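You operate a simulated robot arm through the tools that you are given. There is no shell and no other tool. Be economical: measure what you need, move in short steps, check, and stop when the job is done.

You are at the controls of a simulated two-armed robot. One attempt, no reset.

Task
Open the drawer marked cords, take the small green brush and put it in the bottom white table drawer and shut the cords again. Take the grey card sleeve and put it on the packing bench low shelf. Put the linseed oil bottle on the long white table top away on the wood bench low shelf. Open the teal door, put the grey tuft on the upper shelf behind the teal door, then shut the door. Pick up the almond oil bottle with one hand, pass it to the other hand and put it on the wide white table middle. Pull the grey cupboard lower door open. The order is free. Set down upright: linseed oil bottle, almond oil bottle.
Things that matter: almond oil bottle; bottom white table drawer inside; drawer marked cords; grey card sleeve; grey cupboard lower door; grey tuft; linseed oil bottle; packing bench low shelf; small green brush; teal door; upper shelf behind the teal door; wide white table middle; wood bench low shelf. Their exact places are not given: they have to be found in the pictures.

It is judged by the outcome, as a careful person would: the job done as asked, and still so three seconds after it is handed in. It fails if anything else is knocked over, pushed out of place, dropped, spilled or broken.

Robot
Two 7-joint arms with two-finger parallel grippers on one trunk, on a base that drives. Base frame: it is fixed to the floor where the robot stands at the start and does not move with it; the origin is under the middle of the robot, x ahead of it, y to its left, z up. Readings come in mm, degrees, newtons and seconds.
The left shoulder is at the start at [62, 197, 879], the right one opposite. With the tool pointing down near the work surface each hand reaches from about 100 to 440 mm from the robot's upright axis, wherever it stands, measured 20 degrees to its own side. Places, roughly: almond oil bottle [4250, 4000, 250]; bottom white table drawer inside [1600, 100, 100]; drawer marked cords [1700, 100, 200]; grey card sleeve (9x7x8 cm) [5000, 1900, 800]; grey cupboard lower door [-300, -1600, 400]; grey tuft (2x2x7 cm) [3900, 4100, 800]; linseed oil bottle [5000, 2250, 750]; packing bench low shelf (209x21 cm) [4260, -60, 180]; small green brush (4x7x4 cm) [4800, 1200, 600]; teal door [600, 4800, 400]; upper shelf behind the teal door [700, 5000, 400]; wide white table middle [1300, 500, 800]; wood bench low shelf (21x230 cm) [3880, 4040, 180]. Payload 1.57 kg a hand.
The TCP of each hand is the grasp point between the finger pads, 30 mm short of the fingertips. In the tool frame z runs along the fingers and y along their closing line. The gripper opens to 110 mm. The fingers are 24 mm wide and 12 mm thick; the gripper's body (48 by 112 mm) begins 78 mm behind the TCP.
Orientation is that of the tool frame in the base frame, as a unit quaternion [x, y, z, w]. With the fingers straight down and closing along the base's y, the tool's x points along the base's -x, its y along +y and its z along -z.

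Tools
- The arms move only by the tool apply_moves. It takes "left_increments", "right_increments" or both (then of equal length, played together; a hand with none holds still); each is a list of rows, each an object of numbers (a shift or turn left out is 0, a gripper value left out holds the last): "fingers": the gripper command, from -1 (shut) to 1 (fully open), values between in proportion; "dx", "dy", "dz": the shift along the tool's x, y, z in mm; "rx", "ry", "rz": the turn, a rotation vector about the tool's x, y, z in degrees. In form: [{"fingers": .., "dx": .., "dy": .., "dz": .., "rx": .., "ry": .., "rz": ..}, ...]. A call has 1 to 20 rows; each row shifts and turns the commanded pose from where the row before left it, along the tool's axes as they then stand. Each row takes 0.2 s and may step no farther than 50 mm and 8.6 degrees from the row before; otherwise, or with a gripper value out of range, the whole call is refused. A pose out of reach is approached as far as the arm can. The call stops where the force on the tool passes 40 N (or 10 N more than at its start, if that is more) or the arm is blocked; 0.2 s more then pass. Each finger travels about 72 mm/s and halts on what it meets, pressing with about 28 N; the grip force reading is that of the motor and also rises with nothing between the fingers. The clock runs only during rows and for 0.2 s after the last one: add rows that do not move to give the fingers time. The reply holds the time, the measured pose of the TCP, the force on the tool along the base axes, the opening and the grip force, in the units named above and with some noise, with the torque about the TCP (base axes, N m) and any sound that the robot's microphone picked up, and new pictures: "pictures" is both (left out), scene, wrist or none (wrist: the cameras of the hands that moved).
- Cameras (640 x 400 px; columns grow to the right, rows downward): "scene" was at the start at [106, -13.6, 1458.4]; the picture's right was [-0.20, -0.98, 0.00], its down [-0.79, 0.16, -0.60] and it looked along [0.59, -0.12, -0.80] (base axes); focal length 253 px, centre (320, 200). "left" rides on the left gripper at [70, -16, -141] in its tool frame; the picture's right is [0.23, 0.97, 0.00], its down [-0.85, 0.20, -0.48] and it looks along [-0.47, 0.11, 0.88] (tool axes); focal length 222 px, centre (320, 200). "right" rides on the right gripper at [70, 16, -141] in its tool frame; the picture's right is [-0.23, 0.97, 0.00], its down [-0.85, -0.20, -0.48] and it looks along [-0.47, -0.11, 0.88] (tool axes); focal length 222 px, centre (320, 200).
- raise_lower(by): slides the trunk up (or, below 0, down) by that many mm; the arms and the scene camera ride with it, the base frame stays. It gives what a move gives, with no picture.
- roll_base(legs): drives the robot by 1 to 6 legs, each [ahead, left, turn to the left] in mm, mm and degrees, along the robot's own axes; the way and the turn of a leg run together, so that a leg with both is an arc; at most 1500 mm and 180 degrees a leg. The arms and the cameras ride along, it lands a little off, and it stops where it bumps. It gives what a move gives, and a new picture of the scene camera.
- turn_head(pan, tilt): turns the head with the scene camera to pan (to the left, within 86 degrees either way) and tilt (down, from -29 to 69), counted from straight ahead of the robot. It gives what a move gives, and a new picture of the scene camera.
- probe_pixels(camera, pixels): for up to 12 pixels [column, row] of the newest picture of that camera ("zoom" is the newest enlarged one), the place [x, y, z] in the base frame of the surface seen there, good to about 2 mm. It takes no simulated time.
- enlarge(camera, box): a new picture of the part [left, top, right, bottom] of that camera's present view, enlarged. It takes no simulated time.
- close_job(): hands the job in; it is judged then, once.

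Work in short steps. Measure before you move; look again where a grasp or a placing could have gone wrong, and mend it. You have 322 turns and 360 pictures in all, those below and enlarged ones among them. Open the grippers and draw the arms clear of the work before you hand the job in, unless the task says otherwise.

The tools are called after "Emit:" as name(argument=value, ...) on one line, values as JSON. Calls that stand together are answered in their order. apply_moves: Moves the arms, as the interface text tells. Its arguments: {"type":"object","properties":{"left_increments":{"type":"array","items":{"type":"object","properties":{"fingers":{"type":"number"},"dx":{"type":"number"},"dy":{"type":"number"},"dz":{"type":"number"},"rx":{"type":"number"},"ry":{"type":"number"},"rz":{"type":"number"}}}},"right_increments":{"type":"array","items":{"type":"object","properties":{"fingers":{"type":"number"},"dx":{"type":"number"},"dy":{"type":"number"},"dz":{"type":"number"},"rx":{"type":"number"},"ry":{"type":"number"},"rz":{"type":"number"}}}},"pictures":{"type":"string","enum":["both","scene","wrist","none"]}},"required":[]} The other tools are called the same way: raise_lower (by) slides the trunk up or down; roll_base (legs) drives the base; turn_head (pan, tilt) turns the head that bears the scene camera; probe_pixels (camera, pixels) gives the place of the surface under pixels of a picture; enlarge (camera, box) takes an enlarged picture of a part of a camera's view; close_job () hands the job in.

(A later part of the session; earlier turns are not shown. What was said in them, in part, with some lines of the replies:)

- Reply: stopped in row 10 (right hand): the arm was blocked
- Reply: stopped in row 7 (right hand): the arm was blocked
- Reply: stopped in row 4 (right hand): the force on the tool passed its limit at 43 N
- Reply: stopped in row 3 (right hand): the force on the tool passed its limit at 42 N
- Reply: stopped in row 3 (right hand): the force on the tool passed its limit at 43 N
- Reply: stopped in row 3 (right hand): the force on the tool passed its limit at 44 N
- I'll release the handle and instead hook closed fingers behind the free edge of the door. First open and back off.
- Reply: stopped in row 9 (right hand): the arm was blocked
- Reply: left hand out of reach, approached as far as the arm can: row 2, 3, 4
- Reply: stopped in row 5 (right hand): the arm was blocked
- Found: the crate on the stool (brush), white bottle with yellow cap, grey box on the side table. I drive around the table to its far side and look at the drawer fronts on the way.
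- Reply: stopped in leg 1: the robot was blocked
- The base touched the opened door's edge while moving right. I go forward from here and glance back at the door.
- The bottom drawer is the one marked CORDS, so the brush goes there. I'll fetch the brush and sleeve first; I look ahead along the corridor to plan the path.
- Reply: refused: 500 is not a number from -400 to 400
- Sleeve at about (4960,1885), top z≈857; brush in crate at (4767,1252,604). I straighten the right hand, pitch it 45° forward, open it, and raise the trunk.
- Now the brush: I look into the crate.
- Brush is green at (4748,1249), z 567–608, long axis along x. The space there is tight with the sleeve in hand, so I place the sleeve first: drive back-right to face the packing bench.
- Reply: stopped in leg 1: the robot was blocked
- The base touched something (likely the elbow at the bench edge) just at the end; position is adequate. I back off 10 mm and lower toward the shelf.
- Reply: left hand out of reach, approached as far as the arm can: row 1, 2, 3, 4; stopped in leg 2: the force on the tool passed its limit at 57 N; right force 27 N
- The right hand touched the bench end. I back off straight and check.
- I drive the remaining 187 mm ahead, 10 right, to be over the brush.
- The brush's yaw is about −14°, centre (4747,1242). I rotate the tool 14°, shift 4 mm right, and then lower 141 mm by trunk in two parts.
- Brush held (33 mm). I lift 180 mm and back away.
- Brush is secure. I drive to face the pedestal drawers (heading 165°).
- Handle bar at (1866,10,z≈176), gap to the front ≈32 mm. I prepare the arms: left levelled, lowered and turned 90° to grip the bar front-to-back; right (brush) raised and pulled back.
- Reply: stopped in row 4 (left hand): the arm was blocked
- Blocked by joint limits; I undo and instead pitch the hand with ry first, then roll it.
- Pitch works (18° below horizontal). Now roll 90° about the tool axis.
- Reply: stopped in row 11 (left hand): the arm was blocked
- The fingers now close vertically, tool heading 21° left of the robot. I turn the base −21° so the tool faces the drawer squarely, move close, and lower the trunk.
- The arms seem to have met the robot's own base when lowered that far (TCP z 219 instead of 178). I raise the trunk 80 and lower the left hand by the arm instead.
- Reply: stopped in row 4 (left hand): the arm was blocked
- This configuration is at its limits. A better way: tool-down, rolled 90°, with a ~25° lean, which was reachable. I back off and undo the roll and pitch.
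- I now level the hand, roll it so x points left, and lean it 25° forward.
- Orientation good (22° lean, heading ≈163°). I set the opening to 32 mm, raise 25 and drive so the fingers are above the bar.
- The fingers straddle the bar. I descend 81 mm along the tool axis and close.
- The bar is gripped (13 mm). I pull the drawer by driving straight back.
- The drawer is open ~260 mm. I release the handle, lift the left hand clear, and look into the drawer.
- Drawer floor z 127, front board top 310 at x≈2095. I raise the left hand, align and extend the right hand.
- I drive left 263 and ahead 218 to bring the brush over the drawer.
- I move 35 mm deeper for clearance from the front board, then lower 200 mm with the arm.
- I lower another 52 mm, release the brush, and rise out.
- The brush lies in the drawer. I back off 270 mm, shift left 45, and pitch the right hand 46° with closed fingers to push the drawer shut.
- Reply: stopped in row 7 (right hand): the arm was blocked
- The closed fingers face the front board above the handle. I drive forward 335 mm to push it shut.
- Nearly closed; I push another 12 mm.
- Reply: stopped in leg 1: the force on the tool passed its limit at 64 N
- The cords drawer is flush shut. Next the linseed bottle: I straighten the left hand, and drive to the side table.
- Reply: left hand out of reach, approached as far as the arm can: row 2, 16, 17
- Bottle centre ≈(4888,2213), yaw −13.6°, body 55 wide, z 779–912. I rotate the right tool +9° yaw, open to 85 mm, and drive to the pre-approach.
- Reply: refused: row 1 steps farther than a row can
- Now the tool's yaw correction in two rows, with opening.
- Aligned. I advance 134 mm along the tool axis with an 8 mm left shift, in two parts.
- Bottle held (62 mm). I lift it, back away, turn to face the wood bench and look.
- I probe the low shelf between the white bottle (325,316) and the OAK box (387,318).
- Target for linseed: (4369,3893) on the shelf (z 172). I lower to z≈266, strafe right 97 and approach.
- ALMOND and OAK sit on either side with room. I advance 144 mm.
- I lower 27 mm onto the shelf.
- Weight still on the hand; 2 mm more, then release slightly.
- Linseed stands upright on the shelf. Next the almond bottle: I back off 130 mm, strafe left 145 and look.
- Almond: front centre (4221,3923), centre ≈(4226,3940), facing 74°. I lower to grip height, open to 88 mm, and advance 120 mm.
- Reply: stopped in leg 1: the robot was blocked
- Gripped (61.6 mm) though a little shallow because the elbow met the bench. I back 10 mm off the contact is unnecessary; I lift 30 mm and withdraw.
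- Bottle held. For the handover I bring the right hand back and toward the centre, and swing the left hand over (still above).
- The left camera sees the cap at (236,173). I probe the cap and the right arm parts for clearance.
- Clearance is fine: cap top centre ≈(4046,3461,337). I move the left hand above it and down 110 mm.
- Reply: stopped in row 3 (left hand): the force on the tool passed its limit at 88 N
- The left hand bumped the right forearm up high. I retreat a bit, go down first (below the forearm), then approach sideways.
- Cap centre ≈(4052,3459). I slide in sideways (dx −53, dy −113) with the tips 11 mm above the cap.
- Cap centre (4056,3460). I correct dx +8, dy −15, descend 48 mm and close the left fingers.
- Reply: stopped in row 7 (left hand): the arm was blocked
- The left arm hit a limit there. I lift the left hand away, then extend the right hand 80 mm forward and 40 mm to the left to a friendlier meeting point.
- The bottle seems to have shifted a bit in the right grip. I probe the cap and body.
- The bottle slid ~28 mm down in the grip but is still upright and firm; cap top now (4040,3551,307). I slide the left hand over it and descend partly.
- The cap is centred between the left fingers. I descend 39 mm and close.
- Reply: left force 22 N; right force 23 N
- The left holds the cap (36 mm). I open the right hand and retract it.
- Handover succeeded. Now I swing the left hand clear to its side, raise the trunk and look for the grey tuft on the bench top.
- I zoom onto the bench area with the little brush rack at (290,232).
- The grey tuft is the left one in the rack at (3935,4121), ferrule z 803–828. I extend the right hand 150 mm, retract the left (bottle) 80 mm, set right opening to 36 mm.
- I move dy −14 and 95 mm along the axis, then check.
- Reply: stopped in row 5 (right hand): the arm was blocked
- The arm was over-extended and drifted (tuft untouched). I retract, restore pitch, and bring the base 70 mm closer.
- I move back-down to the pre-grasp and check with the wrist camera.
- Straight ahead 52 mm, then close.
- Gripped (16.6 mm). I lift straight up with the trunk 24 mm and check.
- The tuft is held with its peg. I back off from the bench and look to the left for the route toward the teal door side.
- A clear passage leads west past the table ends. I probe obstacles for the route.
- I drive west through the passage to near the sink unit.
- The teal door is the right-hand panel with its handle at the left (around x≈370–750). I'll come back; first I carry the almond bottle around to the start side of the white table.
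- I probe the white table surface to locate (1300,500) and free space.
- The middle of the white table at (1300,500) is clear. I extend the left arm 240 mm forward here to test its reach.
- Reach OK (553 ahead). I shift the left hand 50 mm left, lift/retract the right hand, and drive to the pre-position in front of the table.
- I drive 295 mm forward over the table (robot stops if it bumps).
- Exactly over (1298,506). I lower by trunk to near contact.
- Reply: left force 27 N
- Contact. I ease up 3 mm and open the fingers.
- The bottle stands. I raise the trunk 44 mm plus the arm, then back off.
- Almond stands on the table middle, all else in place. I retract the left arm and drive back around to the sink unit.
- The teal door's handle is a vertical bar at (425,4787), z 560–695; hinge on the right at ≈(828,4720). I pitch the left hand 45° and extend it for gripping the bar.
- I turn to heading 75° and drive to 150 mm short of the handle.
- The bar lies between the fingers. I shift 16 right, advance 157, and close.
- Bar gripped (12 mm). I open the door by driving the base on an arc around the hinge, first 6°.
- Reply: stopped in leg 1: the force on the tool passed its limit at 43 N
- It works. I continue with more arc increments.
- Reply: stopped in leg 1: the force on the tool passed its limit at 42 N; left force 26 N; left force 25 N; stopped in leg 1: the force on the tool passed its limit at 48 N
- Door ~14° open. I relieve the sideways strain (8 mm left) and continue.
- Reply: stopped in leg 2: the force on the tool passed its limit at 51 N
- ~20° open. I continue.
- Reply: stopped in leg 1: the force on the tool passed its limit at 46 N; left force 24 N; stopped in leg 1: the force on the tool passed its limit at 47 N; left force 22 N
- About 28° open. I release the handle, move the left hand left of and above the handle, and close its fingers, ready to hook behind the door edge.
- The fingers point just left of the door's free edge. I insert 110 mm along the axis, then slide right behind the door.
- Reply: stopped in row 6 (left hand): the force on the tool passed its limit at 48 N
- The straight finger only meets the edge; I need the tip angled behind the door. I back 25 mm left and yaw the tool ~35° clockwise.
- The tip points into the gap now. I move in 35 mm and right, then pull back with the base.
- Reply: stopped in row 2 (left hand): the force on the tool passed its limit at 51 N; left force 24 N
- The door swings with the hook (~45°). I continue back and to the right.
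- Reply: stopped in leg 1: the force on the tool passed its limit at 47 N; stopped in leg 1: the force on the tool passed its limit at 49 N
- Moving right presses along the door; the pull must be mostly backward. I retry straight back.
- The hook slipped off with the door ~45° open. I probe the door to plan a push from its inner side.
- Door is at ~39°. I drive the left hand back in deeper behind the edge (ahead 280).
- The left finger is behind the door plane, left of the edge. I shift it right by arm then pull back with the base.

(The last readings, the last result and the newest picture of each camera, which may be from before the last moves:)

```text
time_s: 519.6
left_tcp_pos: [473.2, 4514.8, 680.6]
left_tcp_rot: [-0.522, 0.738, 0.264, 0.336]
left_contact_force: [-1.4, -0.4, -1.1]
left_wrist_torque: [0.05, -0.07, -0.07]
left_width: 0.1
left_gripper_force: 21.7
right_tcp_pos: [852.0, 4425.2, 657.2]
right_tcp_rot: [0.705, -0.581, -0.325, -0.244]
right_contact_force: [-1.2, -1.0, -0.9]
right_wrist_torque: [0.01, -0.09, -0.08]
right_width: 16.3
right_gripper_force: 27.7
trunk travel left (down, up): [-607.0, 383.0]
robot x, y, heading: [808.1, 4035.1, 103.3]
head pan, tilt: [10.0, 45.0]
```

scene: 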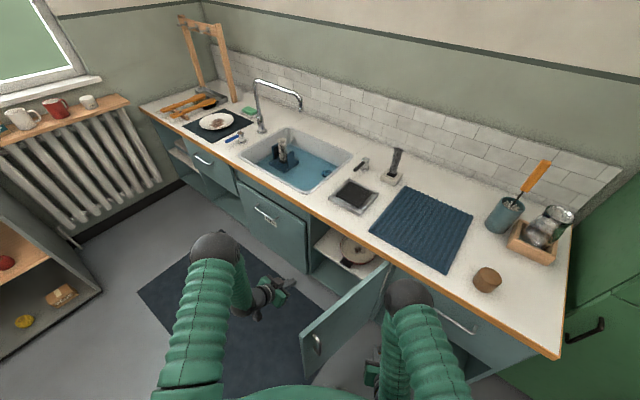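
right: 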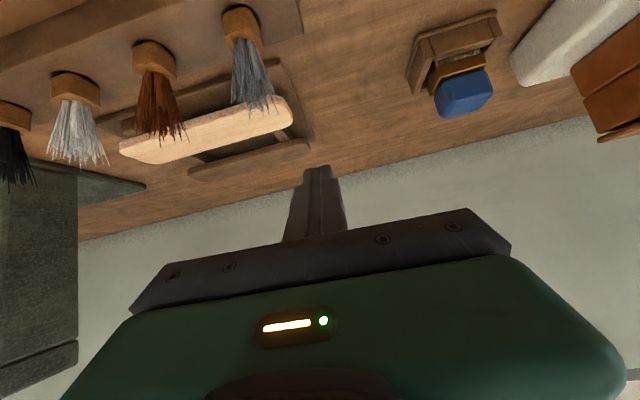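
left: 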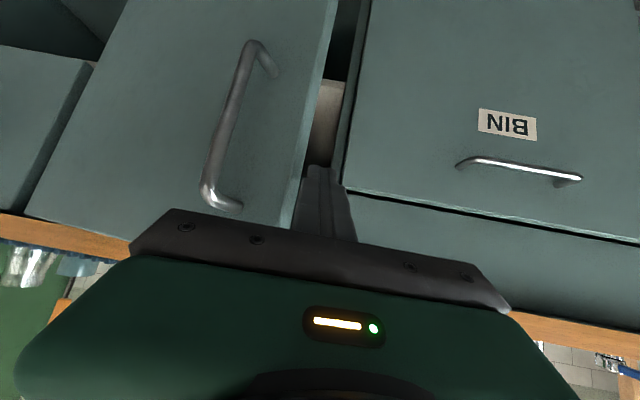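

Door ~60° now. Continue, more to the right.

Emit:
roll_base(legs=[[-40, -80, 0]])

Emit:
roll_base(legs=[[-10, -90, 0]])

```text
time_s: 520.7
left_tcp_pos: [558.2, 4494.1, 681.6]
left_tcp_rot: [-0.521, 0.739, 0.264, 0.335]
left_contact_force: [-1.1, -0.4, 0.1]
left_wrist_torque: [0.04, -0.07, -0.06]
left_width: 0.0
left_gripper_force: 21.3
right_tcp_pos: [937.4, 4405.2, 656.4]
right_tcp_rot: [0.703, -0.582, -0.326, -0.246]
right_contact_force: [-1.4, 0.0, 0.2]
right_wrist_torque: [-0.04, -0.06, -0.14]
right_width: 16.3
right_gripper_force: 27.7
trunk travel left (down, up): [-607.0, 383.0]
robot x, y, heading: [895.3, 4008.4, 102.9]
head pan, tilt: [10.0, 45.0]
```

scene: 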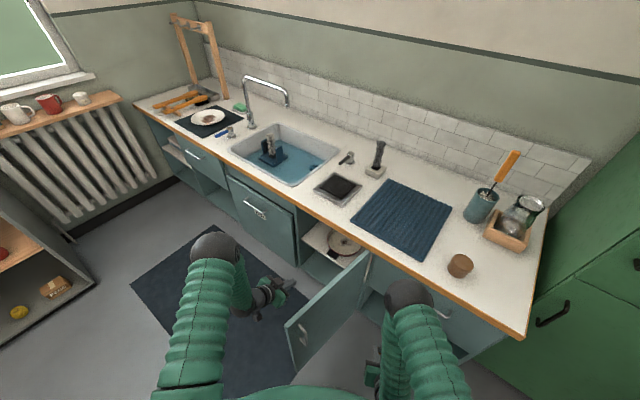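

```text
time_s: 521.8
left_tcp_pos: [645.8, 4502.7, 682.5]
left_tcp_rot: [-0.52, 0.74, 0.265, 0.335]
left_contact_force: [-1.3, -0.4, -0.8]
left_wrist_torque: [0.06, -0.08, -0.11]
left_width: 0.0
left_gripper_force: 21.3
right_tcp_pos: [1023.5, 4413.6, 658.9]
right_tcp_rot: [0.703, -0.582, -0.328, -0.244]
right_contact_force: [-1.6, -0.4, 0.5]
right_wrist_torque: [0.0, -0.08, -0.11]
right_width: 16.4
right_gripper_force: 28.2
trunk travel left (down, up): [-607.0, 383.0]
robot x, y, heading: [979.3, 4021.8, 103.0]
head pan, tilt: [10.0, 45.0]
```

scene: 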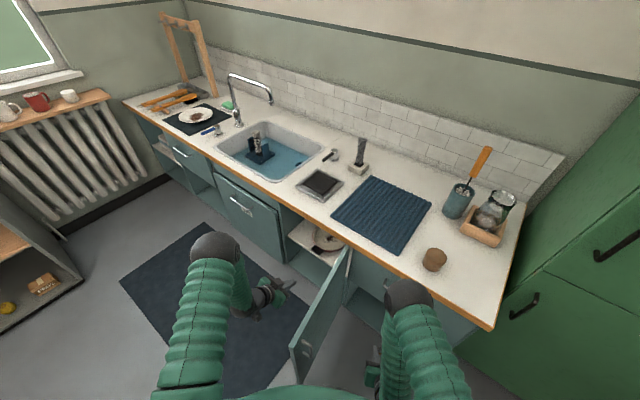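

Emit:
roll_base(legs=[[0, -70, 0]])

Emit:
probe_pixels(camera="scene", pixels=[[350, 250], [325, 290], [300, 340], [320, 240]])

```text
time_s: 522.8
left_tcp_pos: [708.8, 4517.4, 683.4]
left_tcp_rot: [-0.521, 0.739, 0.267, 0.334]
left_contact_force: [-1.2, -1.0, -0.2]
left_wrist_torque: [0.03, -0.12, -0.07]
left_width: 0.2
left_gripper_force: 21.4
right_tcp_pos: [1086.5, 4425.6, 659.3]
right_tcp_rot: [0.703, -0.582, -0.328, -0.244]
right_contact_force: [-1.5, 0.6, -0.1]
right_wrist_torque: [0.01, -0.08, -0.1]
right_width: 16.0
right_gripper_force: 28.4
trunk travel left (down, up): [-607.0, 383.0]
robot x, y, heading: [1045.9, 4033.6, 103.2]
head pan, tilt: [10.0, 45.0]
```

scene: 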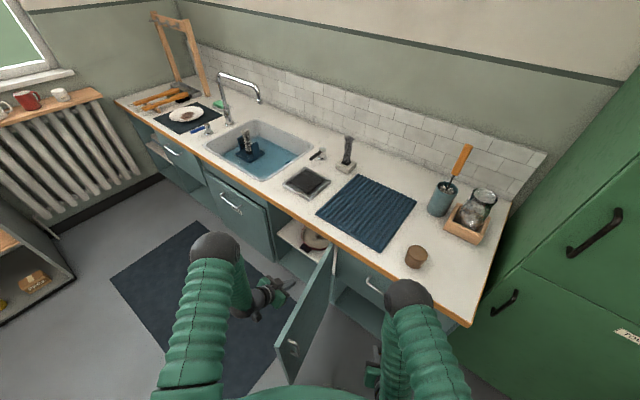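

```text
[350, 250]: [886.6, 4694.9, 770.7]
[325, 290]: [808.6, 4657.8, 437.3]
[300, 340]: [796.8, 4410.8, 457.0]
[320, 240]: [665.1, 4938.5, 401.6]
```

The door is ~100° open. I shift left slightly, back out, and reposition to face the opening.

Emit:
roll_base(legs=[[0, 90, 0], [-450, 0, 0], [0, 600, -28]])

Emit:
turn_head(pan=0, tilt=30)

```text
time_s: 529.2
left_tcp_pos: [412.3, 4160.6, 688.0]
left_tcp_rot: [-0.324, 0.846, 0.184, 0.382]
left_contact_force: [-0.1, 0.2, -0.1]
left_wrist_torque: [0.01, 0.0, -0.01]
left_width: 0.0
left_gripper_force: 22.0
right_tcp_pos: [704.9, 3902.1, 656.6]
right_tcp_rot: [-0.538, 0.737, 0.267, 0.311]
right_contact_force: [0.0, 1.3, 0.3]
right_wrist_torque: [-0.01, 0.0, 0.0]
right_width: 16.2
right_gripper_force: 27.9
trunk travel left (down, up): [-607.0, 383.0]
robot x, y, heading: [470.2, 3581.0, 75.1]
head pan, tilt: [10.0, 45.0]
```

scene: 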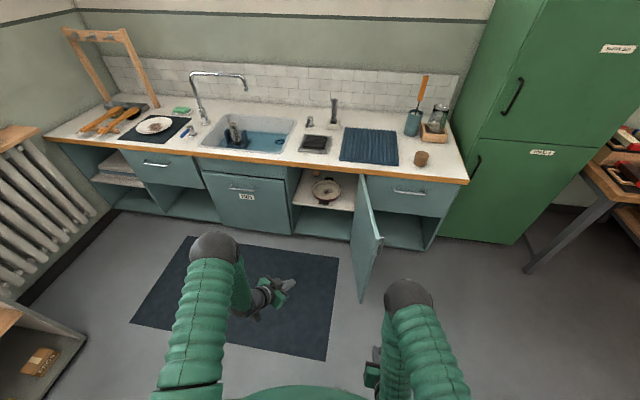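

```text
time_s: 530.0
left_tcp_pos: [410.8, 4158.7, 688.0]
left_tcp_rot: [-0.324, 0.845, 0.183, 0.383]
left_contact_force: [-0.1, 0.7, -0.1]
left_wrist_torque: [0.0, -0.01, 0.01]
left_width: 0.0
left_gripper_force: 20.9
right_tcp_pos: [701.9, 3902.0, 656.3]
right_tcp_rot: [-0.538, 0.736, 0.266, 0.313]
right_contact_force: [0.0, 0.3, -0.5]
right_wrist_torque: [0.03, -0.01, 0.02]
right_width: 16.4
right_gripper_force: 28.1
trunk travel left (down, up): [-607.0, 383.0]
robot x, y, heading: [472.7, 3579.3, 75.1]
head pan, tilt: [0.0, 30.0]
```

scene: 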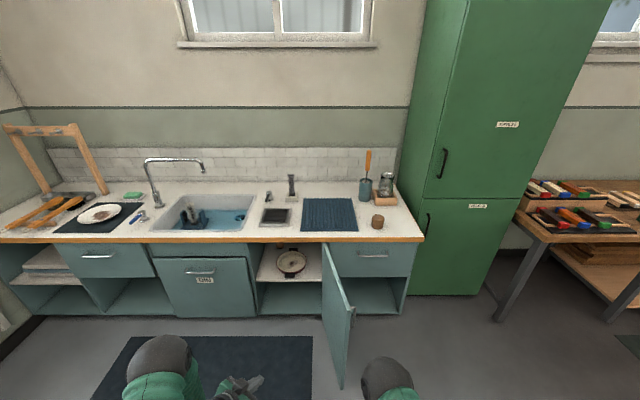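

I zoom into the opening and probe the upper shelf.

Emit:
enlarge(camera="scene", box=[240, 230, 370, 330])

Emit:
probe_pixels(camera="zoom", pixels=[[120, 150], [120, 200], [90, 210], [200, 230], [320, 210], [370, 200], [370, 150], [260, 150], [310, 240], [80, 250], [380, 235], [420, 150]])

```text
4.00 times, centred on (305, 280) of scene
```

zoom: 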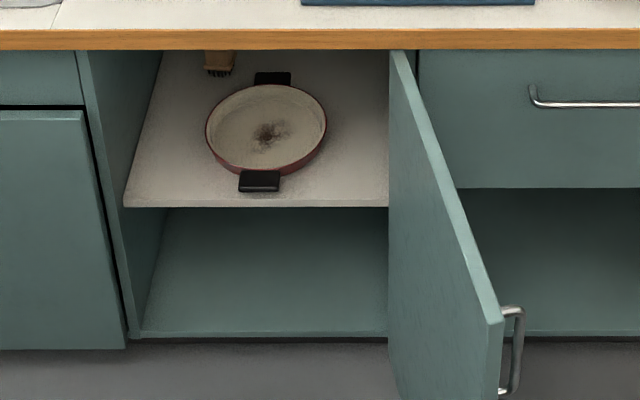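

```text
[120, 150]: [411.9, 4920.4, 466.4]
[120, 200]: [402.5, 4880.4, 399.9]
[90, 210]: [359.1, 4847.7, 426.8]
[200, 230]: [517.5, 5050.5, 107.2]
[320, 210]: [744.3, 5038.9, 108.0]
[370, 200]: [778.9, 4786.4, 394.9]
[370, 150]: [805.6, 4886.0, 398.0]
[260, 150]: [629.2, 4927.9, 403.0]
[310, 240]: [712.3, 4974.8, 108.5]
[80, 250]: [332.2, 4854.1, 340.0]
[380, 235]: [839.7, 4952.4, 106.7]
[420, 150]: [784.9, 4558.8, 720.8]
```

Emit:
probe_pixels(camera="zoom", pixels=[[165, 185], [190, 190], [165, 150], [207, 140], [215, 165], [140, 202], [150, 170], [345, 190], [345, 160], [258, 200], [310, 190], [325, 130]])

```text
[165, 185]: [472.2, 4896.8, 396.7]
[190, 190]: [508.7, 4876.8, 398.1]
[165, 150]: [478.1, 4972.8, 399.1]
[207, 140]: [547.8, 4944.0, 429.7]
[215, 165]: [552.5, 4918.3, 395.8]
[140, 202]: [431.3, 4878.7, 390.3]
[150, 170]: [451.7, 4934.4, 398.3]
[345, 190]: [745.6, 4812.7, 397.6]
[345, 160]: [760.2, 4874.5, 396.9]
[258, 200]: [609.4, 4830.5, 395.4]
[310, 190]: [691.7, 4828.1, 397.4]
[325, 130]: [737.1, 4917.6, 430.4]
```

Free spot at the left front of the upper shelf, ≈(490,4920), z 398. I restore and retract the left hand, extend the right hand, and lower the trunk.

Emit:
apply_moves(left_increments=[{"rx": -5.2, "rz": -4.7}, {"rx": -5.2, "rz": -4.7}, {"rx": -5.2, "rz": -4.7}, {"rx": -5.2, "rz": -4.7}, {"rx": -5.2, "rz": -4.7}, {"dx": 21, "dz": -21}, {"dx": 21, "dz": -21}, {"dx": 21, "dz": -21}, {"dx": 21, "dz": -21}, {"dx": 21, "dz": -21}], right_increments=[{"dx": -24, "dz": 27}, {"dx": -24, "dz": 27}, {"dx": -24, "dz": 27}, {"dx": -24, "dz": 27}, {"dx": -24, "dz": 27}, {"dx": -24, "dz": 27}, {}, {}, {}, {}], pictures="none")

Emit:
raise_lower(by=-180)

Emit:
enlarge(camera="right", box=[200, 80, 440, 230])

```text
time_s: 532.2
left_tcp_pos: [382.1, 4013.6, 673.8]
left_tcp_rot: [-0.566, 0.699, 0.287, 0.33]
left_contact_force: [0.0, -0.1, 0.0]
left_wrist_torque: [-0.01, 0.04, 0.02]
left_width: 0.2
left_gripper_force: 21.6
right_tcp_pos: [762.7, 4114.1, 657.3]
right_tcp_rot: [-0.538, 0.736, 0.266, 0.313]
right_contact_force: [-0.9, 0.7, 0.1]
right_wrist_torque: [-0.01, 0.0, 0.01]
right_width: 16.2
right_gripper_force: 27.8
trunk travel left (down, up): [-607.0, 383.0]
robot x, y, heading: [470.9, 3583.6, 75.1]
head pan, tilt: [0.0, 30.0]
```

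```text
time_s: 534.2
left_tcp_pos: [381.2, 4013.6, 492.4]
left_tcp_rot: [-0.566, 0.699, 0.286, 0.33]
left_contact_force: [0.7, 0.2, -0.2]
left_wrist_torque: [-0.02, 0.0, 0.02]
left_width: 0.2
left_gripper_force: 21.1
right_tcp_pos: [762.4, 4114.0, 478.4]
right_tcp_rot: [-0.538, 0.736, 0.266, 0.312]
right_contact_force: [0.0, 0.1, 1.0]
right_wrist_torque: [0.01, -0.01, -0.01]
right_width: 16.4
right_gripper_force: 28.2
trunk travel left (down, up): [-427.0, 563.0]
robot x, y, heading: [473.2, 3581.5, 75.1]
head pan, tilt: [0.0, 30.0]
```

```text
2.67 times, centred on (320, 155) of right
```

zoom: 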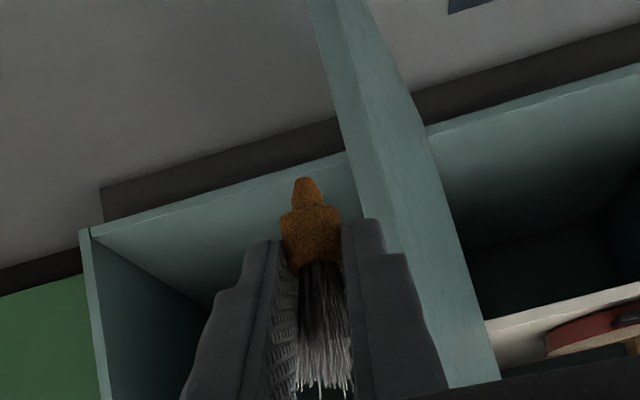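

I strafe left 470 and advance 560, then check.

Emit:
roll_base(legs=[[0, 470, 0], [560, 0, 0]])

Emit:
enlarge(camera="right", box=[0, 0, 640, 400])

```text
time_s: 539.8
left_tcp_pos: [90.0, 4676.3, 492.0]
left_tcp_rot: [-0.563, 0.702, 0.285, 0.332]
left_contact_force: [-0.4, 0.0, -0.3]
left_wrist_torque: [0.03, 0.0, -0.01]
left_width: 0.0
left_gripper_force: 21.5
right_tcp_pos: [472.1, 4772.1, 477.8]
right_tcp_rot: [-0.536, 0.738, 0.265, 0.313]
right_contact_force: [-0.6, 0.6, -0.1]
right_wrist_torque: [0.0, 0.05, 0.02]
right_width: 16.5
right_gripper_force: 28.3
trunk travel left (down, up): [-427.0, 563.0]
robot x, y, heading: [179.0, 4244.3, 74.6]
head pan, tilt: [0.0, 30.0]
```

scene: 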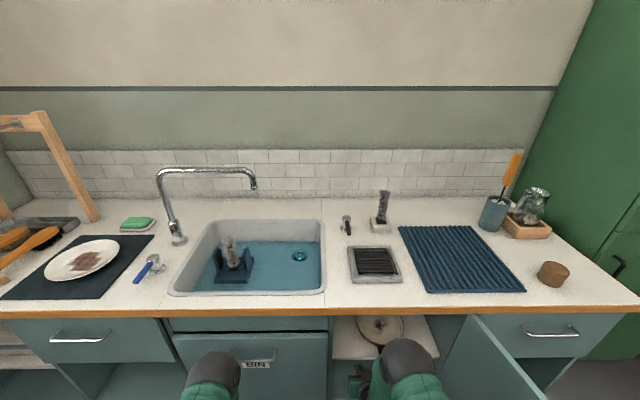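

```text
1.00 times, centred on (320, 200) of right (not enlarged: the box is as wide or as high as the picture)
```

zoom: 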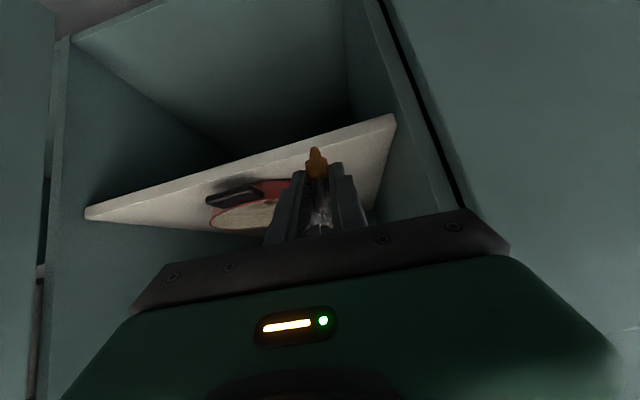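

Emit:
probe_pixels(camera="scene", pixels=[[405, 345], [400, 375], [370, 375], [215, 360], [215, 385], [355, 385], [400, 312], [215, 312]])

```text
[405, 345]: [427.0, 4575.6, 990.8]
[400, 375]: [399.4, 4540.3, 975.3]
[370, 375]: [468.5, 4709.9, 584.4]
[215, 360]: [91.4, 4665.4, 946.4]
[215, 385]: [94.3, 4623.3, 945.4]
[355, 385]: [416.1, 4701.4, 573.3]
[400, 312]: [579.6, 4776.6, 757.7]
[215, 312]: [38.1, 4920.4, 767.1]
```

The forearm limits how far I can go past the worktop edge: I advance the base 108 mm and extend the arm 28 mm.

Emit:
roll_base(legs=[[105, 0, 0]])

Emit:
apply_moves(right_increments=[{"dx": -7, "dz": 7.5}, {"dx": -7, "dz": 7.5}, {"dx": -7, "dz": 7.5}], pictures="wrist")

```text
time_s: 541.0
left_tcp_pos: [118.6, 4779.5, 492.1]
left_tcp_rot: [-0.562, 0.702, 0.285, 0.332]
left_contact_force: [-0.6, -0.2, 0.7]
left_wrist_torque: [-0.02, 0.0, 0.0]
left_width: 0.2
left_gripper_force: 21.5
right_tcp_pos: [501.6, 4877.0, 476.6]
right_tcp_rot: [-0.535, 0.739, 0.265, 0.314]
right_contact_force: [0.6, 0.6, -0.2]
right_wrist_torque: [0.02, -0.01, 0.0]
right_width: 16.3
right_gripper_force: 27.9
trunk travel left (down, up): [-427.0, 563.0]
robot x, y, heading: [205.6, 4346.7, 74.5]
head pan, tilt: [0.0, 30.0]
```

scene: 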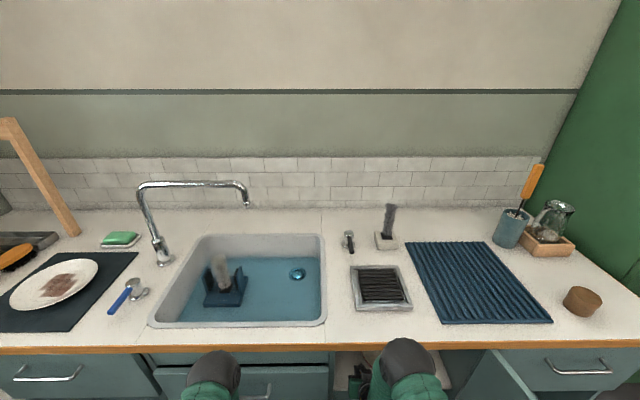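

```text
time_s: 541.8
left_tcp_pos: [120.0, 4777.4, 492.4]
left_tcp_rot: [-0.563, 0.701, 0.285, 0.332]
left_contact_force: [0.7, 0.8, -0.7]
left_wrist_torque: [0.02, 0.02, -0.01]
left_width: 0.0
left_gripper_force: 21.4
right_tcp_pos: [508.7, 4904.2, 480.8]
right_tcp_rot: [-0.535, 0.738, 0.266, 0.314]
right_contact_force: [0.5, -0.3, 0.5]
right_wrist_torque: [-0.03, 0.02, 0.02]
right_width: 16.3
right_gripper_force: 28.4
trunk travel left (down, up): [-427.0, 563.0]
robot x, y, heading: [201.4, 4347.0, 74.5]
head pan, tilt: [0.0, 30.0]
```

right: 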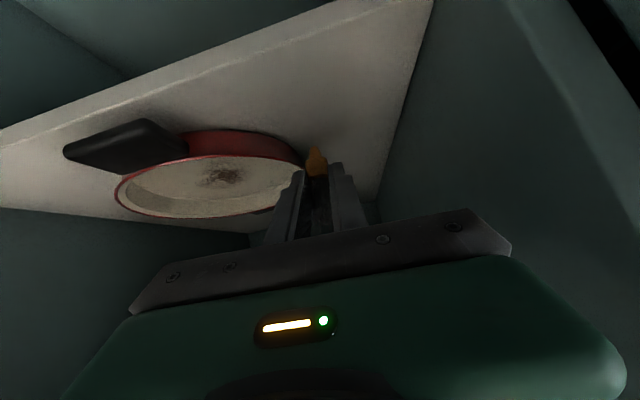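

I shift 18 mm left (away from the pan) and lower.

Emit:
apply_moves(right_increments=[{"dy": 9}, {"dy": 9}], pictures="none")

Emit:
raise_lower(by=-26)

Emit:
enlarge(camera="right", box=[220, 100, 420, 225])

```text
time_s: 542.4
left_tcp_pos: [119.9, 4777.2, 493.3]
left_tcp_rot: [-0.562, 0.702, 0.285, 0.333]
left_contact_force: [0.5, 0.3, 0.2]
left_wrist_torque: [-0.04, -0.01, 0.01]
left_width: 0.0
left_gripper_force: 21.6
right_tcp_pos: [491.4, 4909.0, 481.3]
right_tcp_rot: [-0.536, 0.737, 0.266, 0.314]
right_contact_force: [-0.7, 0.6, -0.7]
right_wrist_torque: [0.02, 0.02, 0.0]
right_width: 16.3
right_gripper_force: 28.1
trunk travel left (down, up): [-427.0, 563.0]
robot x, y, heading: [210.1, 4347.0, 74.3]
head pan, tilt: [0.0, 30.0]
```

```text
time_s: 543.1
left_tcp_pos: [120.0, 4776.7, 468.3]
left_tcp_rot: [-0.562, 0.701, 0.286, 0.333]
left_contact_force: [-0.5, -0.4, 1.2]
left_wrist_torque: [0.02, 0.02, -0.01]
left_width: 0.2
left_gripper_force: 21.4
right_tcp_pos: [491.2, 4908.2, 455.2]
right_tcp_rot: [-0.535, 0.738, 0.266, 0.314]
right_contact_force: [-0.5, -0.1, -0.6]
right_wrist_torque: [-0.01, -0.02, 0.0]
right_width: 16.4
right_gripper_force: 28.0
trunk travel left (down, up): [-401.0, 589.0]
robot x, y, heading: [207.3, 4344.0, 74.2]
head pan, tilt: [0.0, 30.0]
```

```text
3.20 times, centred on (320, 162) of right
```

zoom: 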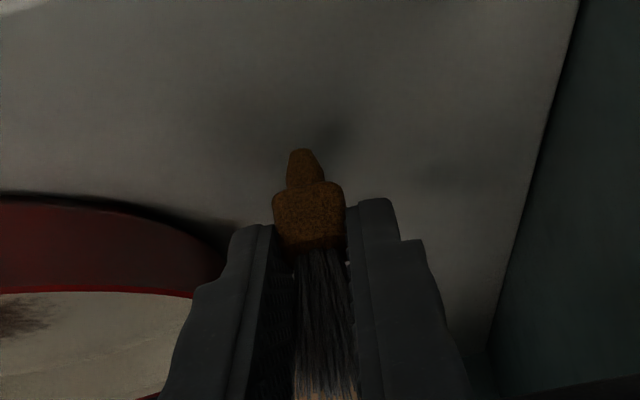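

Emit:
probe_pixels(camera="zoom", pixels=[[302, 155], [305, 170], [308, 210], [300, 135], [330, 120], [500, 100], [300, 20]])

```text
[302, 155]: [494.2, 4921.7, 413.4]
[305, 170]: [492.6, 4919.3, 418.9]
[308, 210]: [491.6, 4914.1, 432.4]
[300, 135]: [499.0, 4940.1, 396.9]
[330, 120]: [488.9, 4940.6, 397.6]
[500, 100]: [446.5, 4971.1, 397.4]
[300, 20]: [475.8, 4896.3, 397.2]
```

The peg tip is ~14 mm above the shelf. I lower 13 mm, open, and retreat.

Emit:
raise_lower(by=-13)

Emit:
apply_moves(right_increments=[{"fingers": -0.45}, {"fingers": -0.45}, {}, {}], pictures="wrist")

```text
time_s: 543.7
left_tcp_pos: [118.9, 4778.1, 454.5]
left_tcp_rot: [-0.562, 0.702, 0.285, 0.332]
left_contact_force: [0.1, -0.7, 0.1]
left_wrist_torque: [0.0, 0.01, 0.0]
left_width: 0.1
left_gripper_force: 21.7
right_tcp_pos: [492.1, 4908.7, 443.0]
right_tcp_rot: [-0.535, 0.737, 0.267, 0.314]
right_contact_force: [0.0, 0.3, -0.5]
right_wrist_torque: [0.0, 0.01, -0.01]
right_width: 16.3
right_gripper_force: 27.8
trunk travel left (down, up): [-388.0, 602.0]
robot x, y, heading: [207.1, 4348.6, 74.4]
head pan, tilt: [0.0, 30.0]
```

```text
time_s: 544.7
left_tcp_pos: [119.5, 4777.2, 455.2]
left_tcp_rot: [-0.561, 0.702, 0.285, 0.333]
left_contact_force: [0.6, 0.3, 0.5]
left_wrist_torque: [0.0, -0.02, -0.01]
left_width: 0.2
left_gripper_force: 21.8
right_tcp_pos: [493.0, 4908.6, 442.4]
right_tcp_rot: [-0.535, 0.737, 0.267, 0.314]
right_contact_force: [-0.3, 0.7, 0.6]
right_wrist_torque: [-0.02, 0.02, 0.02]
right_width: 30.3
right_gripper_force: 0.1
trunk travel left (down, up): [-388.0, 602.0]
robot x, y, heading: [209.6, 4345.0, 74.5]
head pan, tilt: [0.0, 30.0]
```

right: 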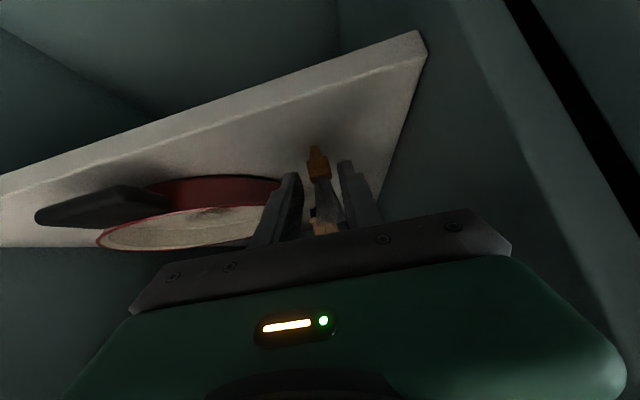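

I withdraw along the tool axis.

Emit:
apply_moves(right_increments=[{"dz": -15}, {"dz": -25}, {"dz": -25}], pictures="wrist")

Emit:
enlarge(camera="right", box=[160, 60, 480, 260])

```text
time_s: 545.5
left_tcp_pos: [118.8, 4777.8, 454.1]
left_tcp_rot: [-0.562, 0.702, 0.285, 0.332]
left_contact_force: [-0.5, -0.4, -0.1]
left_wrist_torque: [0.0, 0.01, 0.04]
left_width: 0.1
left_gripper_force: 21.1
right_tcp_pos: [478.7, 4861.3, 487.1]
right_tcp_rot: [-0.535, 0.737, 0.266, 0.314]
right_contact_force: [0.6, 0.0, -0.2]
right_wrist_torque: [0.01, -0.03, -0.01]
right_width: 30.4
right_gripper_force: 0.1
trunk travel left (down, up): [-388.0, 602.0]
robot x, y, heading: [207.5, 4348.5, 74.4]
head pan, tilt: [0.0, 30.0]
```

right: 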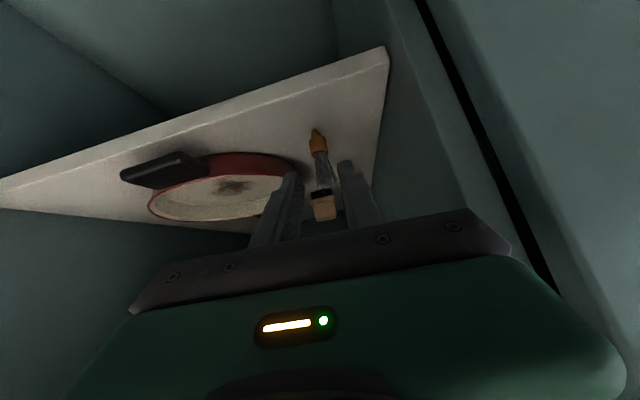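

```text
2.00 times, centred on (320, 160) of right
```

zoom: 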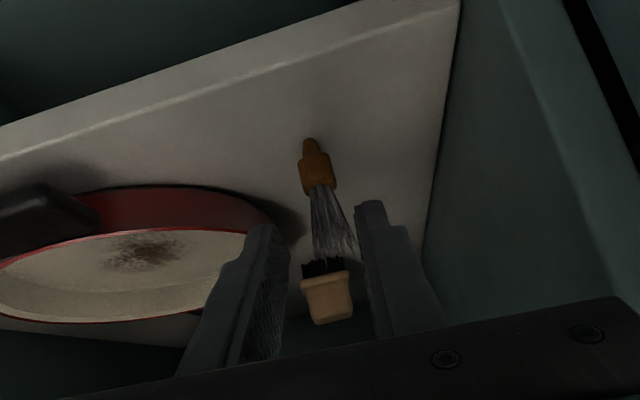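

The tuft rests on the upper shelf. I back off straight, then retract the right hand and look.

Emit:
roll_base(legs=[[-550, 0, 0]])

Emit:
apply_moves(right_increments=[{"dx": 20, "dz": -22}, {"dx": 20, "dz": -22}, {"dx": 20, "dz": -22}, {"dx": 20, "dz": -22}, {"dx": 20, "dz": -22}, {"dx": 20, "dz": -22}], pictures="none")

Emit:
turn_head(pan=-20, tilt=35)

Emit:
enlarge(camera="scene", box=[200, 180, 420, 340])

```text
time_s: 548.7
left_tcp_pos: [-31.1, 4240.7, 453.7]
left_tcp_rot: [-0.564, 0.699, 0.287, 0.332]
left_contact_force: [0.0, -1.0, 1.0]
left_wrist_torque: [0.01, 0.0, -0.03]
left_width: 0.0
left_gripper_force: 20.8
right_tcp_pos: [328.8, 4325.2, 486.0]
right_tcp_rot: [-0.537, 0.735, 0.268, 0.314]
right_contact_force: [-0.4, 0.0, -0.5]
right_wrist_torque: [0.01, -0.04, -0.01]
right_width: 30.3
right_gripper_force: 0.0
trunk travel left (down, up): [-388.0, 602.0]
robot x, y, heading: [59.4, 3808.2, 75.2]
head pan, tilt: [0.0, 30.0]
```

scene: 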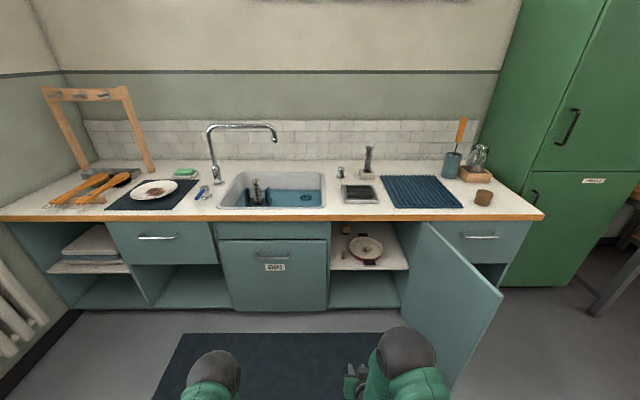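

```text
time_s: 550.1
left_tcp_pos: [-30.5, 4239.3, 454.8]
left_tcp_rot: [-0.565, 0.699, 0.287, 0.332]
left_contact_force: [0.0, 0.5, 0.2]
left_wrist_torque: [0.0, 0.01, 0.04]
left_width: 0.0
left_gripper_force: 21.6
right_tcp_pos: [278.8, 4156.7, 481.1]
right_tcp_rot: [-0.538, 0.735, 0.268, 0.314]
right_contact_force: [0.1, 0.0, 0.4]
right_wrist_torque: [0.01, 0.0, 0.01]
right_width: 30.1
right_gripper_force: 0.3
trunk travel left (down, up): [-388.0, 602.0]
robot x, y, heading: [59.2, 3812.7, 74.9]
head pan, tilt: [0.0, 30.0]
```

```text
time_s: 550.9
left_tcp_pos: [-30.3, 4239.2, 454.3]
left_tcp_rot: [-0.565, 0.699, 0.288, 0.331]
left_contact_force: [-0.2, -0.5, -0.7]
left_wrist_torque: [0.0, 0.0, 0.02]
left_width: 0.1
left_gripper_force: 20.9
right_tcp_pos: [279.6, 4156.7, 481.9]
right_tcp_rot: [-0.538, 0.735, 0.268, 0.314]
right_contact_force: [0.8, 0.7, -0.5]
right_wrist_torque: [0.0, 0.01, -0.02]
right_width: 30.4
right_gripper_force: 0.1
trunk travel left (down, up): [-388.0, 602.0]
robot x, y, heading: [59.8, 3809.3, 74.7]
head pan, tilt: [-20.0, 35.0]
```

scene: 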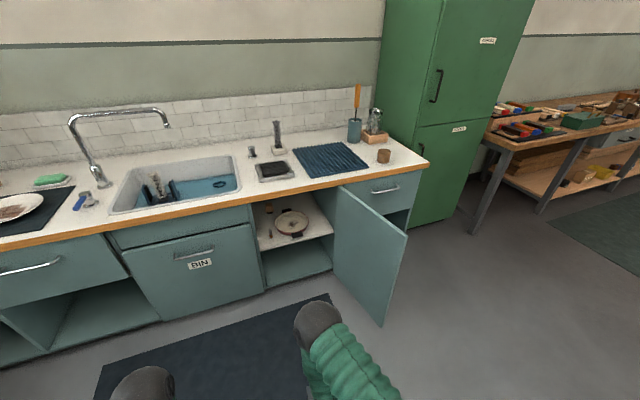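

```text
2.50 times, centred on (310, 260) of scene
```

zoom: 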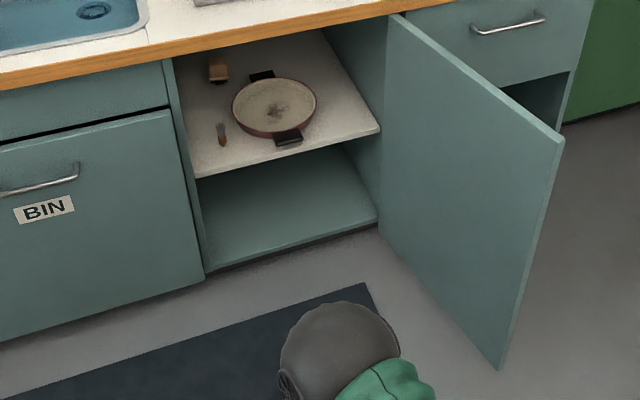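

The tuft sits on the upper shelf by the pan. Now I probe the open door to plan the shutting push.

Emit:
probe_pixels(camera="zoom", pixels=[[400, 22], [555, 138], [495, 355], [470, 200], [221, 125], [223, 142]])

```text
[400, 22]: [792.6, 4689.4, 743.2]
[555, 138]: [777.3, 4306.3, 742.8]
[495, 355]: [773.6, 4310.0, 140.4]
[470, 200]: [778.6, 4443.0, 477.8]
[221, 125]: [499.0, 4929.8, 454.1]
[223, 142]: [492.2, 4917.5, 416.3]
```

I go around the door's free edge: back 150, right 900, ahead 560, so the left hand stands on the outer side of the door.

Emit:
roll_base(legs=[[-150, 0, 0], [0, -900, 0], [560, 0, 0]])

Emit:
turn_head(pan=20, tilt=45)

```text
time_s: 559.5
left_tcp_pos: [952.3, 4395.6, 455.2]
left_tcp_rot: [-0.56, 0.703, 0.285, 0.333]
left_contact_force: [0.7, 0.3, -0.3]
left_wrist_torque: [-0.01, -0.02, -0.03]
left_width: 0.0
left_gripper_force: 21.5
right_tcp_pos: [1260.5, 4306.6, 482.7]
right_tcp_rot: [-0.532, 0.739, 0.266, 0.315]
right_contact_force: [-0.3, 0.0, -0.1]
right_wrist_torque: [0.0, -0.03, -0.01]
right_width: 30.1
right_gripper_force: 0.1
trunk travel left (down, up): [-388.0, 602.0]
robot x, y, heading: [1037.0, 3963.1, 74.0]
head pan, tilt: [-20.0, 35.0]
```

scene: 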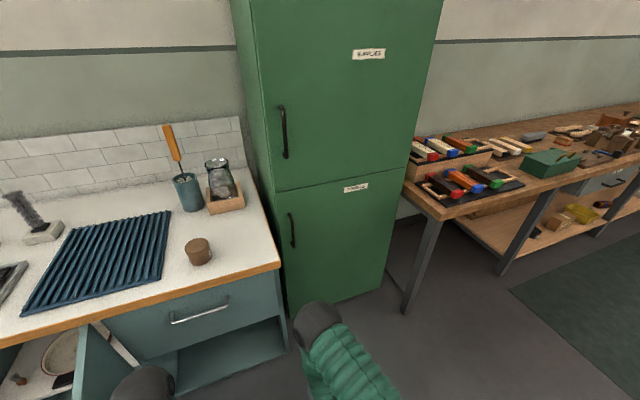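

```text
time_s: 560.5
left_tcp_pos: [951.9, 4394.3, 455.5]
left_tcp_rot: [-0.56, 0.702, 0.286, 0.334]
left_contact_force: [0.0, -0.4, -0.4]
left_wrist_torque: [-0.01, -0.01, -0.02]
left_width: 0.0
left_gripper_force: 21.2
right_tcp_pos: [1261.0, 4305.8, 482.1]
right_tcp_rot: [-0.533, 0.739, 0.266, 0.315]
right_contact_force: [1.5, 1.1, 1.2]
right_wrist_torque: [0.0, 0.02, -0.03]
right_width: 30.3
right_gripper_force: 0.0
trunk travel left (down, up): [-388.0, 602.0]
robot x, y, heading: [1036.8, 3958.3, 74.2]
head pan, tilt: [20.0, 45.0]
```

scene: 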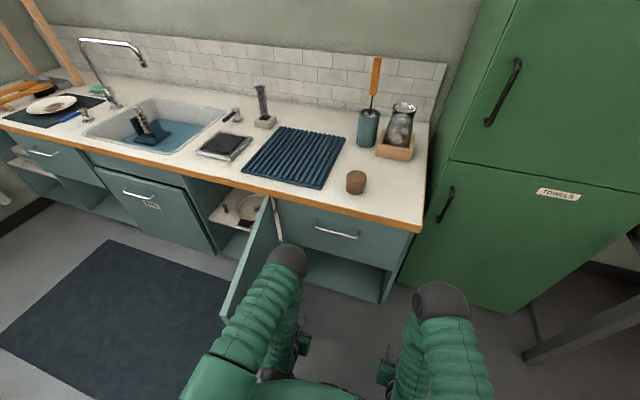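

The left hand is east of the door. I drive left 260 mm to swing the door toward closing.

Emit:
roll_base(legs=[[0, 260, 0]])

Emit:
roll_base(legs=[[0, 130, 0]])

```text
time_s: 562.4
left_tcp_pos: [695.9, 4467.8, 456.1]
left_tcp_rot: [-0.559, 0.704, 0.286, 0.334]
left_contact_force: [0.4, 1.1, -0.8]
left_wrist_torque: [-0.01, 0.01, 0.0]
left_width: 0.0
left_gripper_force: 21.3
right_tcp_pos: [1005.7, 4378.9, 481.9]
right_tcp_rot: [-0.532, 0.739, 0.267, 0.315]
right_contact_force: [0.0, 0.5, 0.7]
right_wrist_torque: [0.02, 0.04, 0.0]
right_width: 30.1
right_gripper_force: 0.1
trunk travel left (down, up): [-388.0, 602.0]
robot x, y, heading: [780.7, 4034.8, 74.1]
head pan, tilt: [20.0, 45.0]
```

scene: 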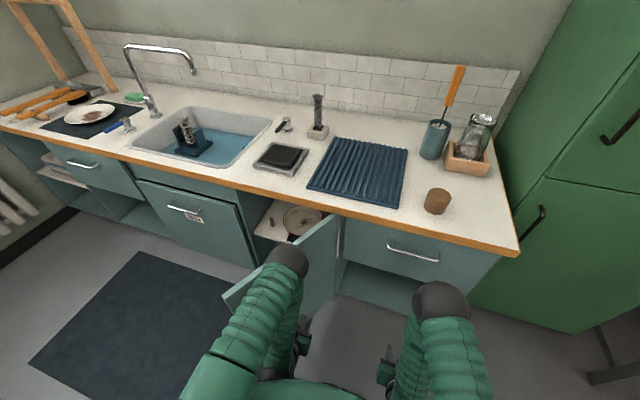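

```text
time_s: 563.7
left_tcp_pos: [572.2, 4502.9, 457.6]
left_tcp_rot: [-0.559, 0.702, 0.287, 0.334]
left_contact_force: [-0.7, 0.1, 0.5]
left_wrist_torque: [-0.03, 0.01, -0.02]
left_width: 0.1
left_gripper_force: 22.0
right_tcp_pos: [880.5, 4414.3, 482.1]
right_tcp_rot: [-0.532, 0.738, 0.268, 0.316]
right_contact_force: [0.0, -1.2, 0.1]
right_wrist_torque: [-0.03, 0.03, -0.02]
right_width: 30.4
right_gripper_force: 0.2
trunk travel left (down, up): [-388.0, 602.0]
robot x, y, heading: [654.9, 4068.3, 74.1]
head pan, tilt: [20.0, 45.0]
```

scene: 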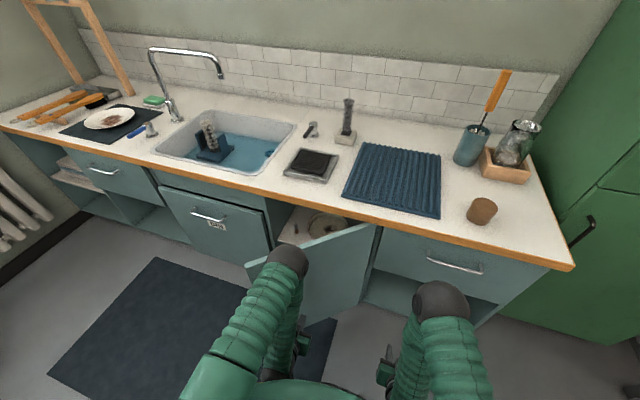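

Door about half closed. I retract the right hand 80 mm for clearance, shift left 60, and push forward.

Emit:
apply_moves(right_increments=[{"dx": 18, "dz": -20}, {"dx": 18, "dz": -20}, {"dx": 18, "dz": -20}], pictures="none")

Emit:
roll_base(legs=[[0, 60, 0], [180, 0, 0]])

```text
time_s: 564.7
left_tcp_pos: [570.6, 4501.4, 456.6]
left_tcp_rot: [-0.559, 0.702, 0.286, 0.336]
left_contact_force: [0.0, -0.2, -0.1]
left_wrist_torque: [0.0, -0.02, -0.02]
left_width: 0.0
left_gripper_force: 21.8
right_tcp_pos: [885.4, 4340.2, 483.8]
right_tcp_rot: [-0.537, 0.727, 0.251, 0.346]
right_contact_force: [0.3, 0.7, 0.3]
right_wrist_torque: [0.01, -0.01, -0.03]
right_width: 30.1
right_gripper_force: 0.0
trunk travel left (down, up): [-388.0, 602.0]
robot x, y, heading: [653.8, 4070.9, 74.2]
head pan, tilt: [20.0, 45.0]
stopped in row 3 (right hand): the arm was blocked; the commanded pose is now the measured one
```

```text
time_s: 566.7
left_tcp_pos: [559.2, 4684.6, 455.7]
left_tcp_rot: [-0.559, 0.702, 0.285, 0.335]
left_contact_force: [-0.6, 0.0, 0.9]
left_wrist_torque: [0.01, 0.0, 0.01]
left_width: 0.1
left_gripper_force: 21.7
right_tcp_pos: [872.0, 4520.6, 485.7]
right_tcp_rot: [-0.538, 0.728, 0.25, 0.344]
right_contact_force: [0.3, 0.5, 0.0]
right_wrist_torque: [0.03, 0.0, -0.01]
right_width: 30.3
right_gripper_force: 0.0
trunk travel left (down, up): [-388.0, 602.0]
robot x, y, heading: [644.7, 4254.4, 74.2]
head pan, tilt: [20.0, 45.0]
```

scene: 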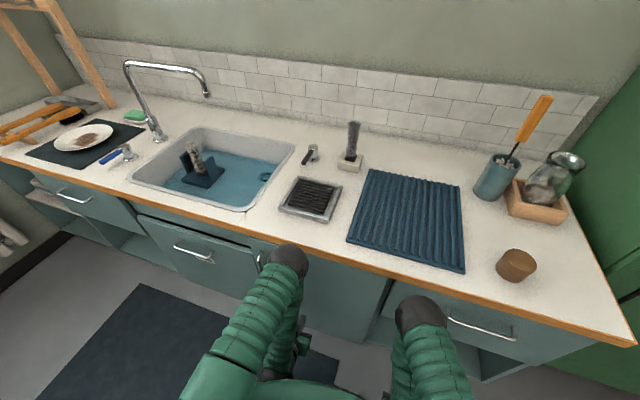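

Emit:
roll_base(legs=[[85, 0, 0]])

Emit:
enlarge(camera="left", box=[0, 0, 640, 400])

```text
time_s: 567.9
left_tcp_pos: [577.5, 4754.2, 456.3]
left_tcp_rot: [-0.562, 0.704, 0.282, 0.329]
left_contact_force: [0.1, 0.1, -1.7]
left_wrist_torque: [0.01, -0.01, 0.02]
left_width: 0.1
left_gripper_force: 21.5
right_tcp_pos: [893.8, 4598.2, 486.1]
right_tcp_rot: [-0.538, 0.727, 0.251, 0.346]
right_contact_force: [0.0, -0.5, -0.5]
right_wrist_torque: [0.01, 0.0, 0.01]
right_width: 30.4
right_gripper_force: 0.0
trunk travel left (down, up): [-388.0, 602.0]
robot x, y, heading: [667.5, 4334.6, 74.4]
head pan, tilt: [20.0, 45.0]
stopped in leg 1: the force on the tool passed its limit at 59 N (the readings are from after the stop); the commanded pose is now the measured one
```

scene: 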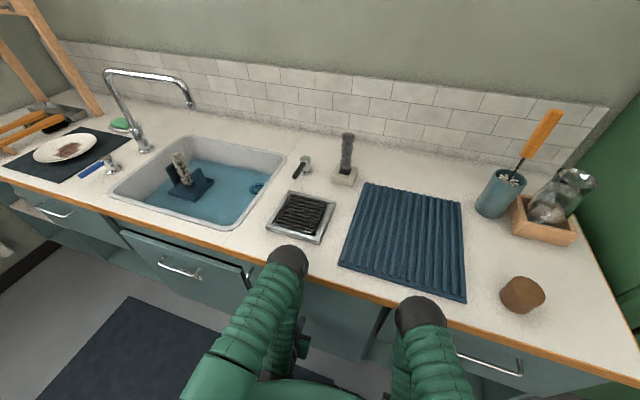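

```text
1.00 times, centred on (320, 200) of left (not enlarged: the box is as wide or as high as the picture)
```

zoom: 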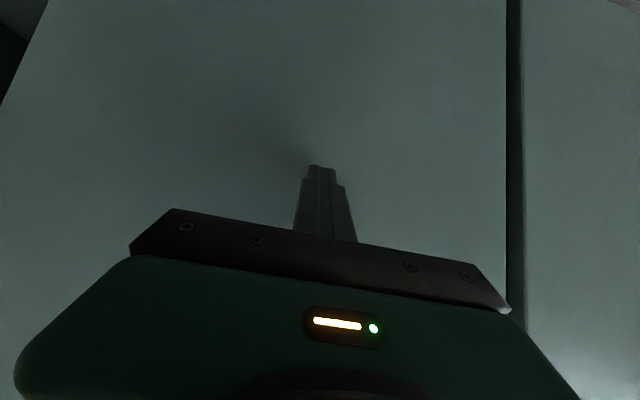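

Firm contact – the door is shut. I back away and inspect.

Emit:
roll_base(legs=[[-600, 0, 0]])

Emit:
enlarge(camera="scene", box=[120, 130, 420, 330])

```text
time_s: 571.3
left_tcp_pos: [417.6, 4187.7, 456.5]
left_tcp_rot: [-0.56, 0.705, 0.282, 0.331]
left_contact_force: [0.1, 0.1, -0.2]
left_wrist_torque: [0.01, 0.0, 0.0]
left_width: 0.0
left_gripper_force: 21.6
right_tcp_pos: [734.5, 4029.7, 486.3]
right_tcp_rot: [-0.536, 0.727, 0.251, 0.348]
right_contact_force: [0.2, 0.3, -0.8]
right_wrist_torque: [0.02, 0.0, 0.0]
right_width: 30.4
right_gripper_force: 0.0
trunk travel left (down, up): [-388.0, 602.0]
robot x, y, heading: [503.7, 3765.7, 74.1]
head pan, tilt: [20.0, 45.0]
```

scene: 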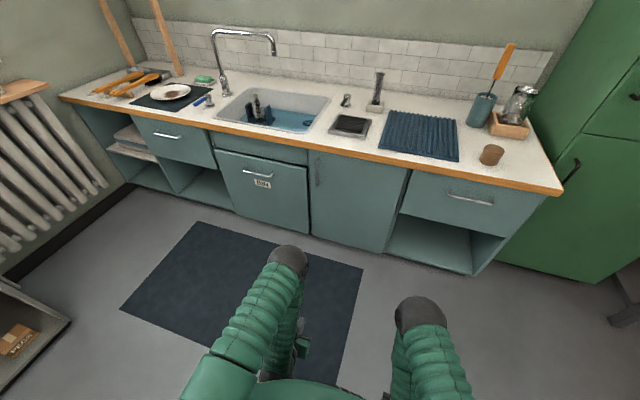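

```text
2.00 times, centred on (270, 230) of scene
```

zoom: 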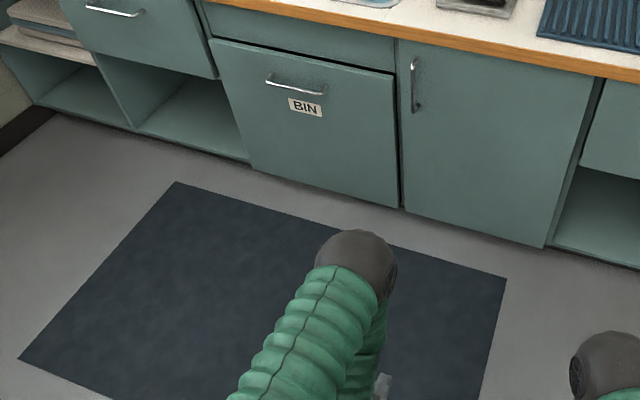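

Emit:
probe_pixels(camera="zoom", pixels=[[430, 70], [430, 180], [500, 150], [570, 130], [412, 90]])

Emit:
apply_moves(left_increments=[{"fingers": 1}, {"fingers": 1}, {"fingers": 1}, {"fingers": 1}], right_increments=[{"fingers": 1}, {"fingers": 1}, {"fingers": 1}, {"fingers": 1}], pictures="none")

```text
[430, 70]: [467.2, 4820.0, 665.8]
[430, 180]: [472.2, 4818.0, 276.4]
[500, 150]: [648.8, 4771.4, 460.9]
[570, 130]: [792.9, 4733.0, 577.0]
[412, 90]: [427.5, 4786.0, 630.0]
```

```text
time_s: 572.3
left_tcp_pos: [418.9, 4188.3, 456.6]
left_tcp_rot: [-0.559, 0.706, 0.282, 0.331]
left_contact_force: [-0.8, -0.3, 0.7]
left_wrist_torque: [-0.02, -0.01, -0.02]
left_width: 109.8
left_gripper_force: 0.1
right_tcp_pos: [734.4, 4029.4, 487.2]
right_tcp_rot: [-0.535, 0.728, 0.251, 0.348]
right_contact_force: [0.8, 1.3, -0.6]
right_wrist_torque: [-0.01, 0.0, 0.01]
right_width: 110.2
right_gripper_force: 0.1
trunk travel left (down, up): [-388.0, 602.0]
robot x, y, heading: [505.8, 3765.7, 74.0]
head pan, tilt: [20.0, 45.0]
```

The teal door's handle is back at its original position (427,4786), so it is flush shut. Every other placement was seen standing correctly, and the grippers are open and clear, so I hand in.

Emit:
close_job()

```text
The job is handed in.
```

I finished all six parts of the job and handed it in:

- **Brush:** the green brush is in the cords drawer, which is the bottom white table drawer, and the drawer is shut.
- **Sleeve:** the grey card sleeve is on the packing bench low shelf.
- **Linseed oil:** the bottle stands upright on the wood bench low shelf.
- **Tuft:** the grey tuft is on the upper shelf behind the teal door, and the door is shut.
- **Almond oil:** I passed the bottle from the right hand to the left, and it stands upright in the middle of the wide white table.
- **Grey cupboard:** the lower door is wide open.

On the way the robot bumped the packing bench end once with a hand, and its elbow met a bench edge twice. I saw nothing displaced afterwards.
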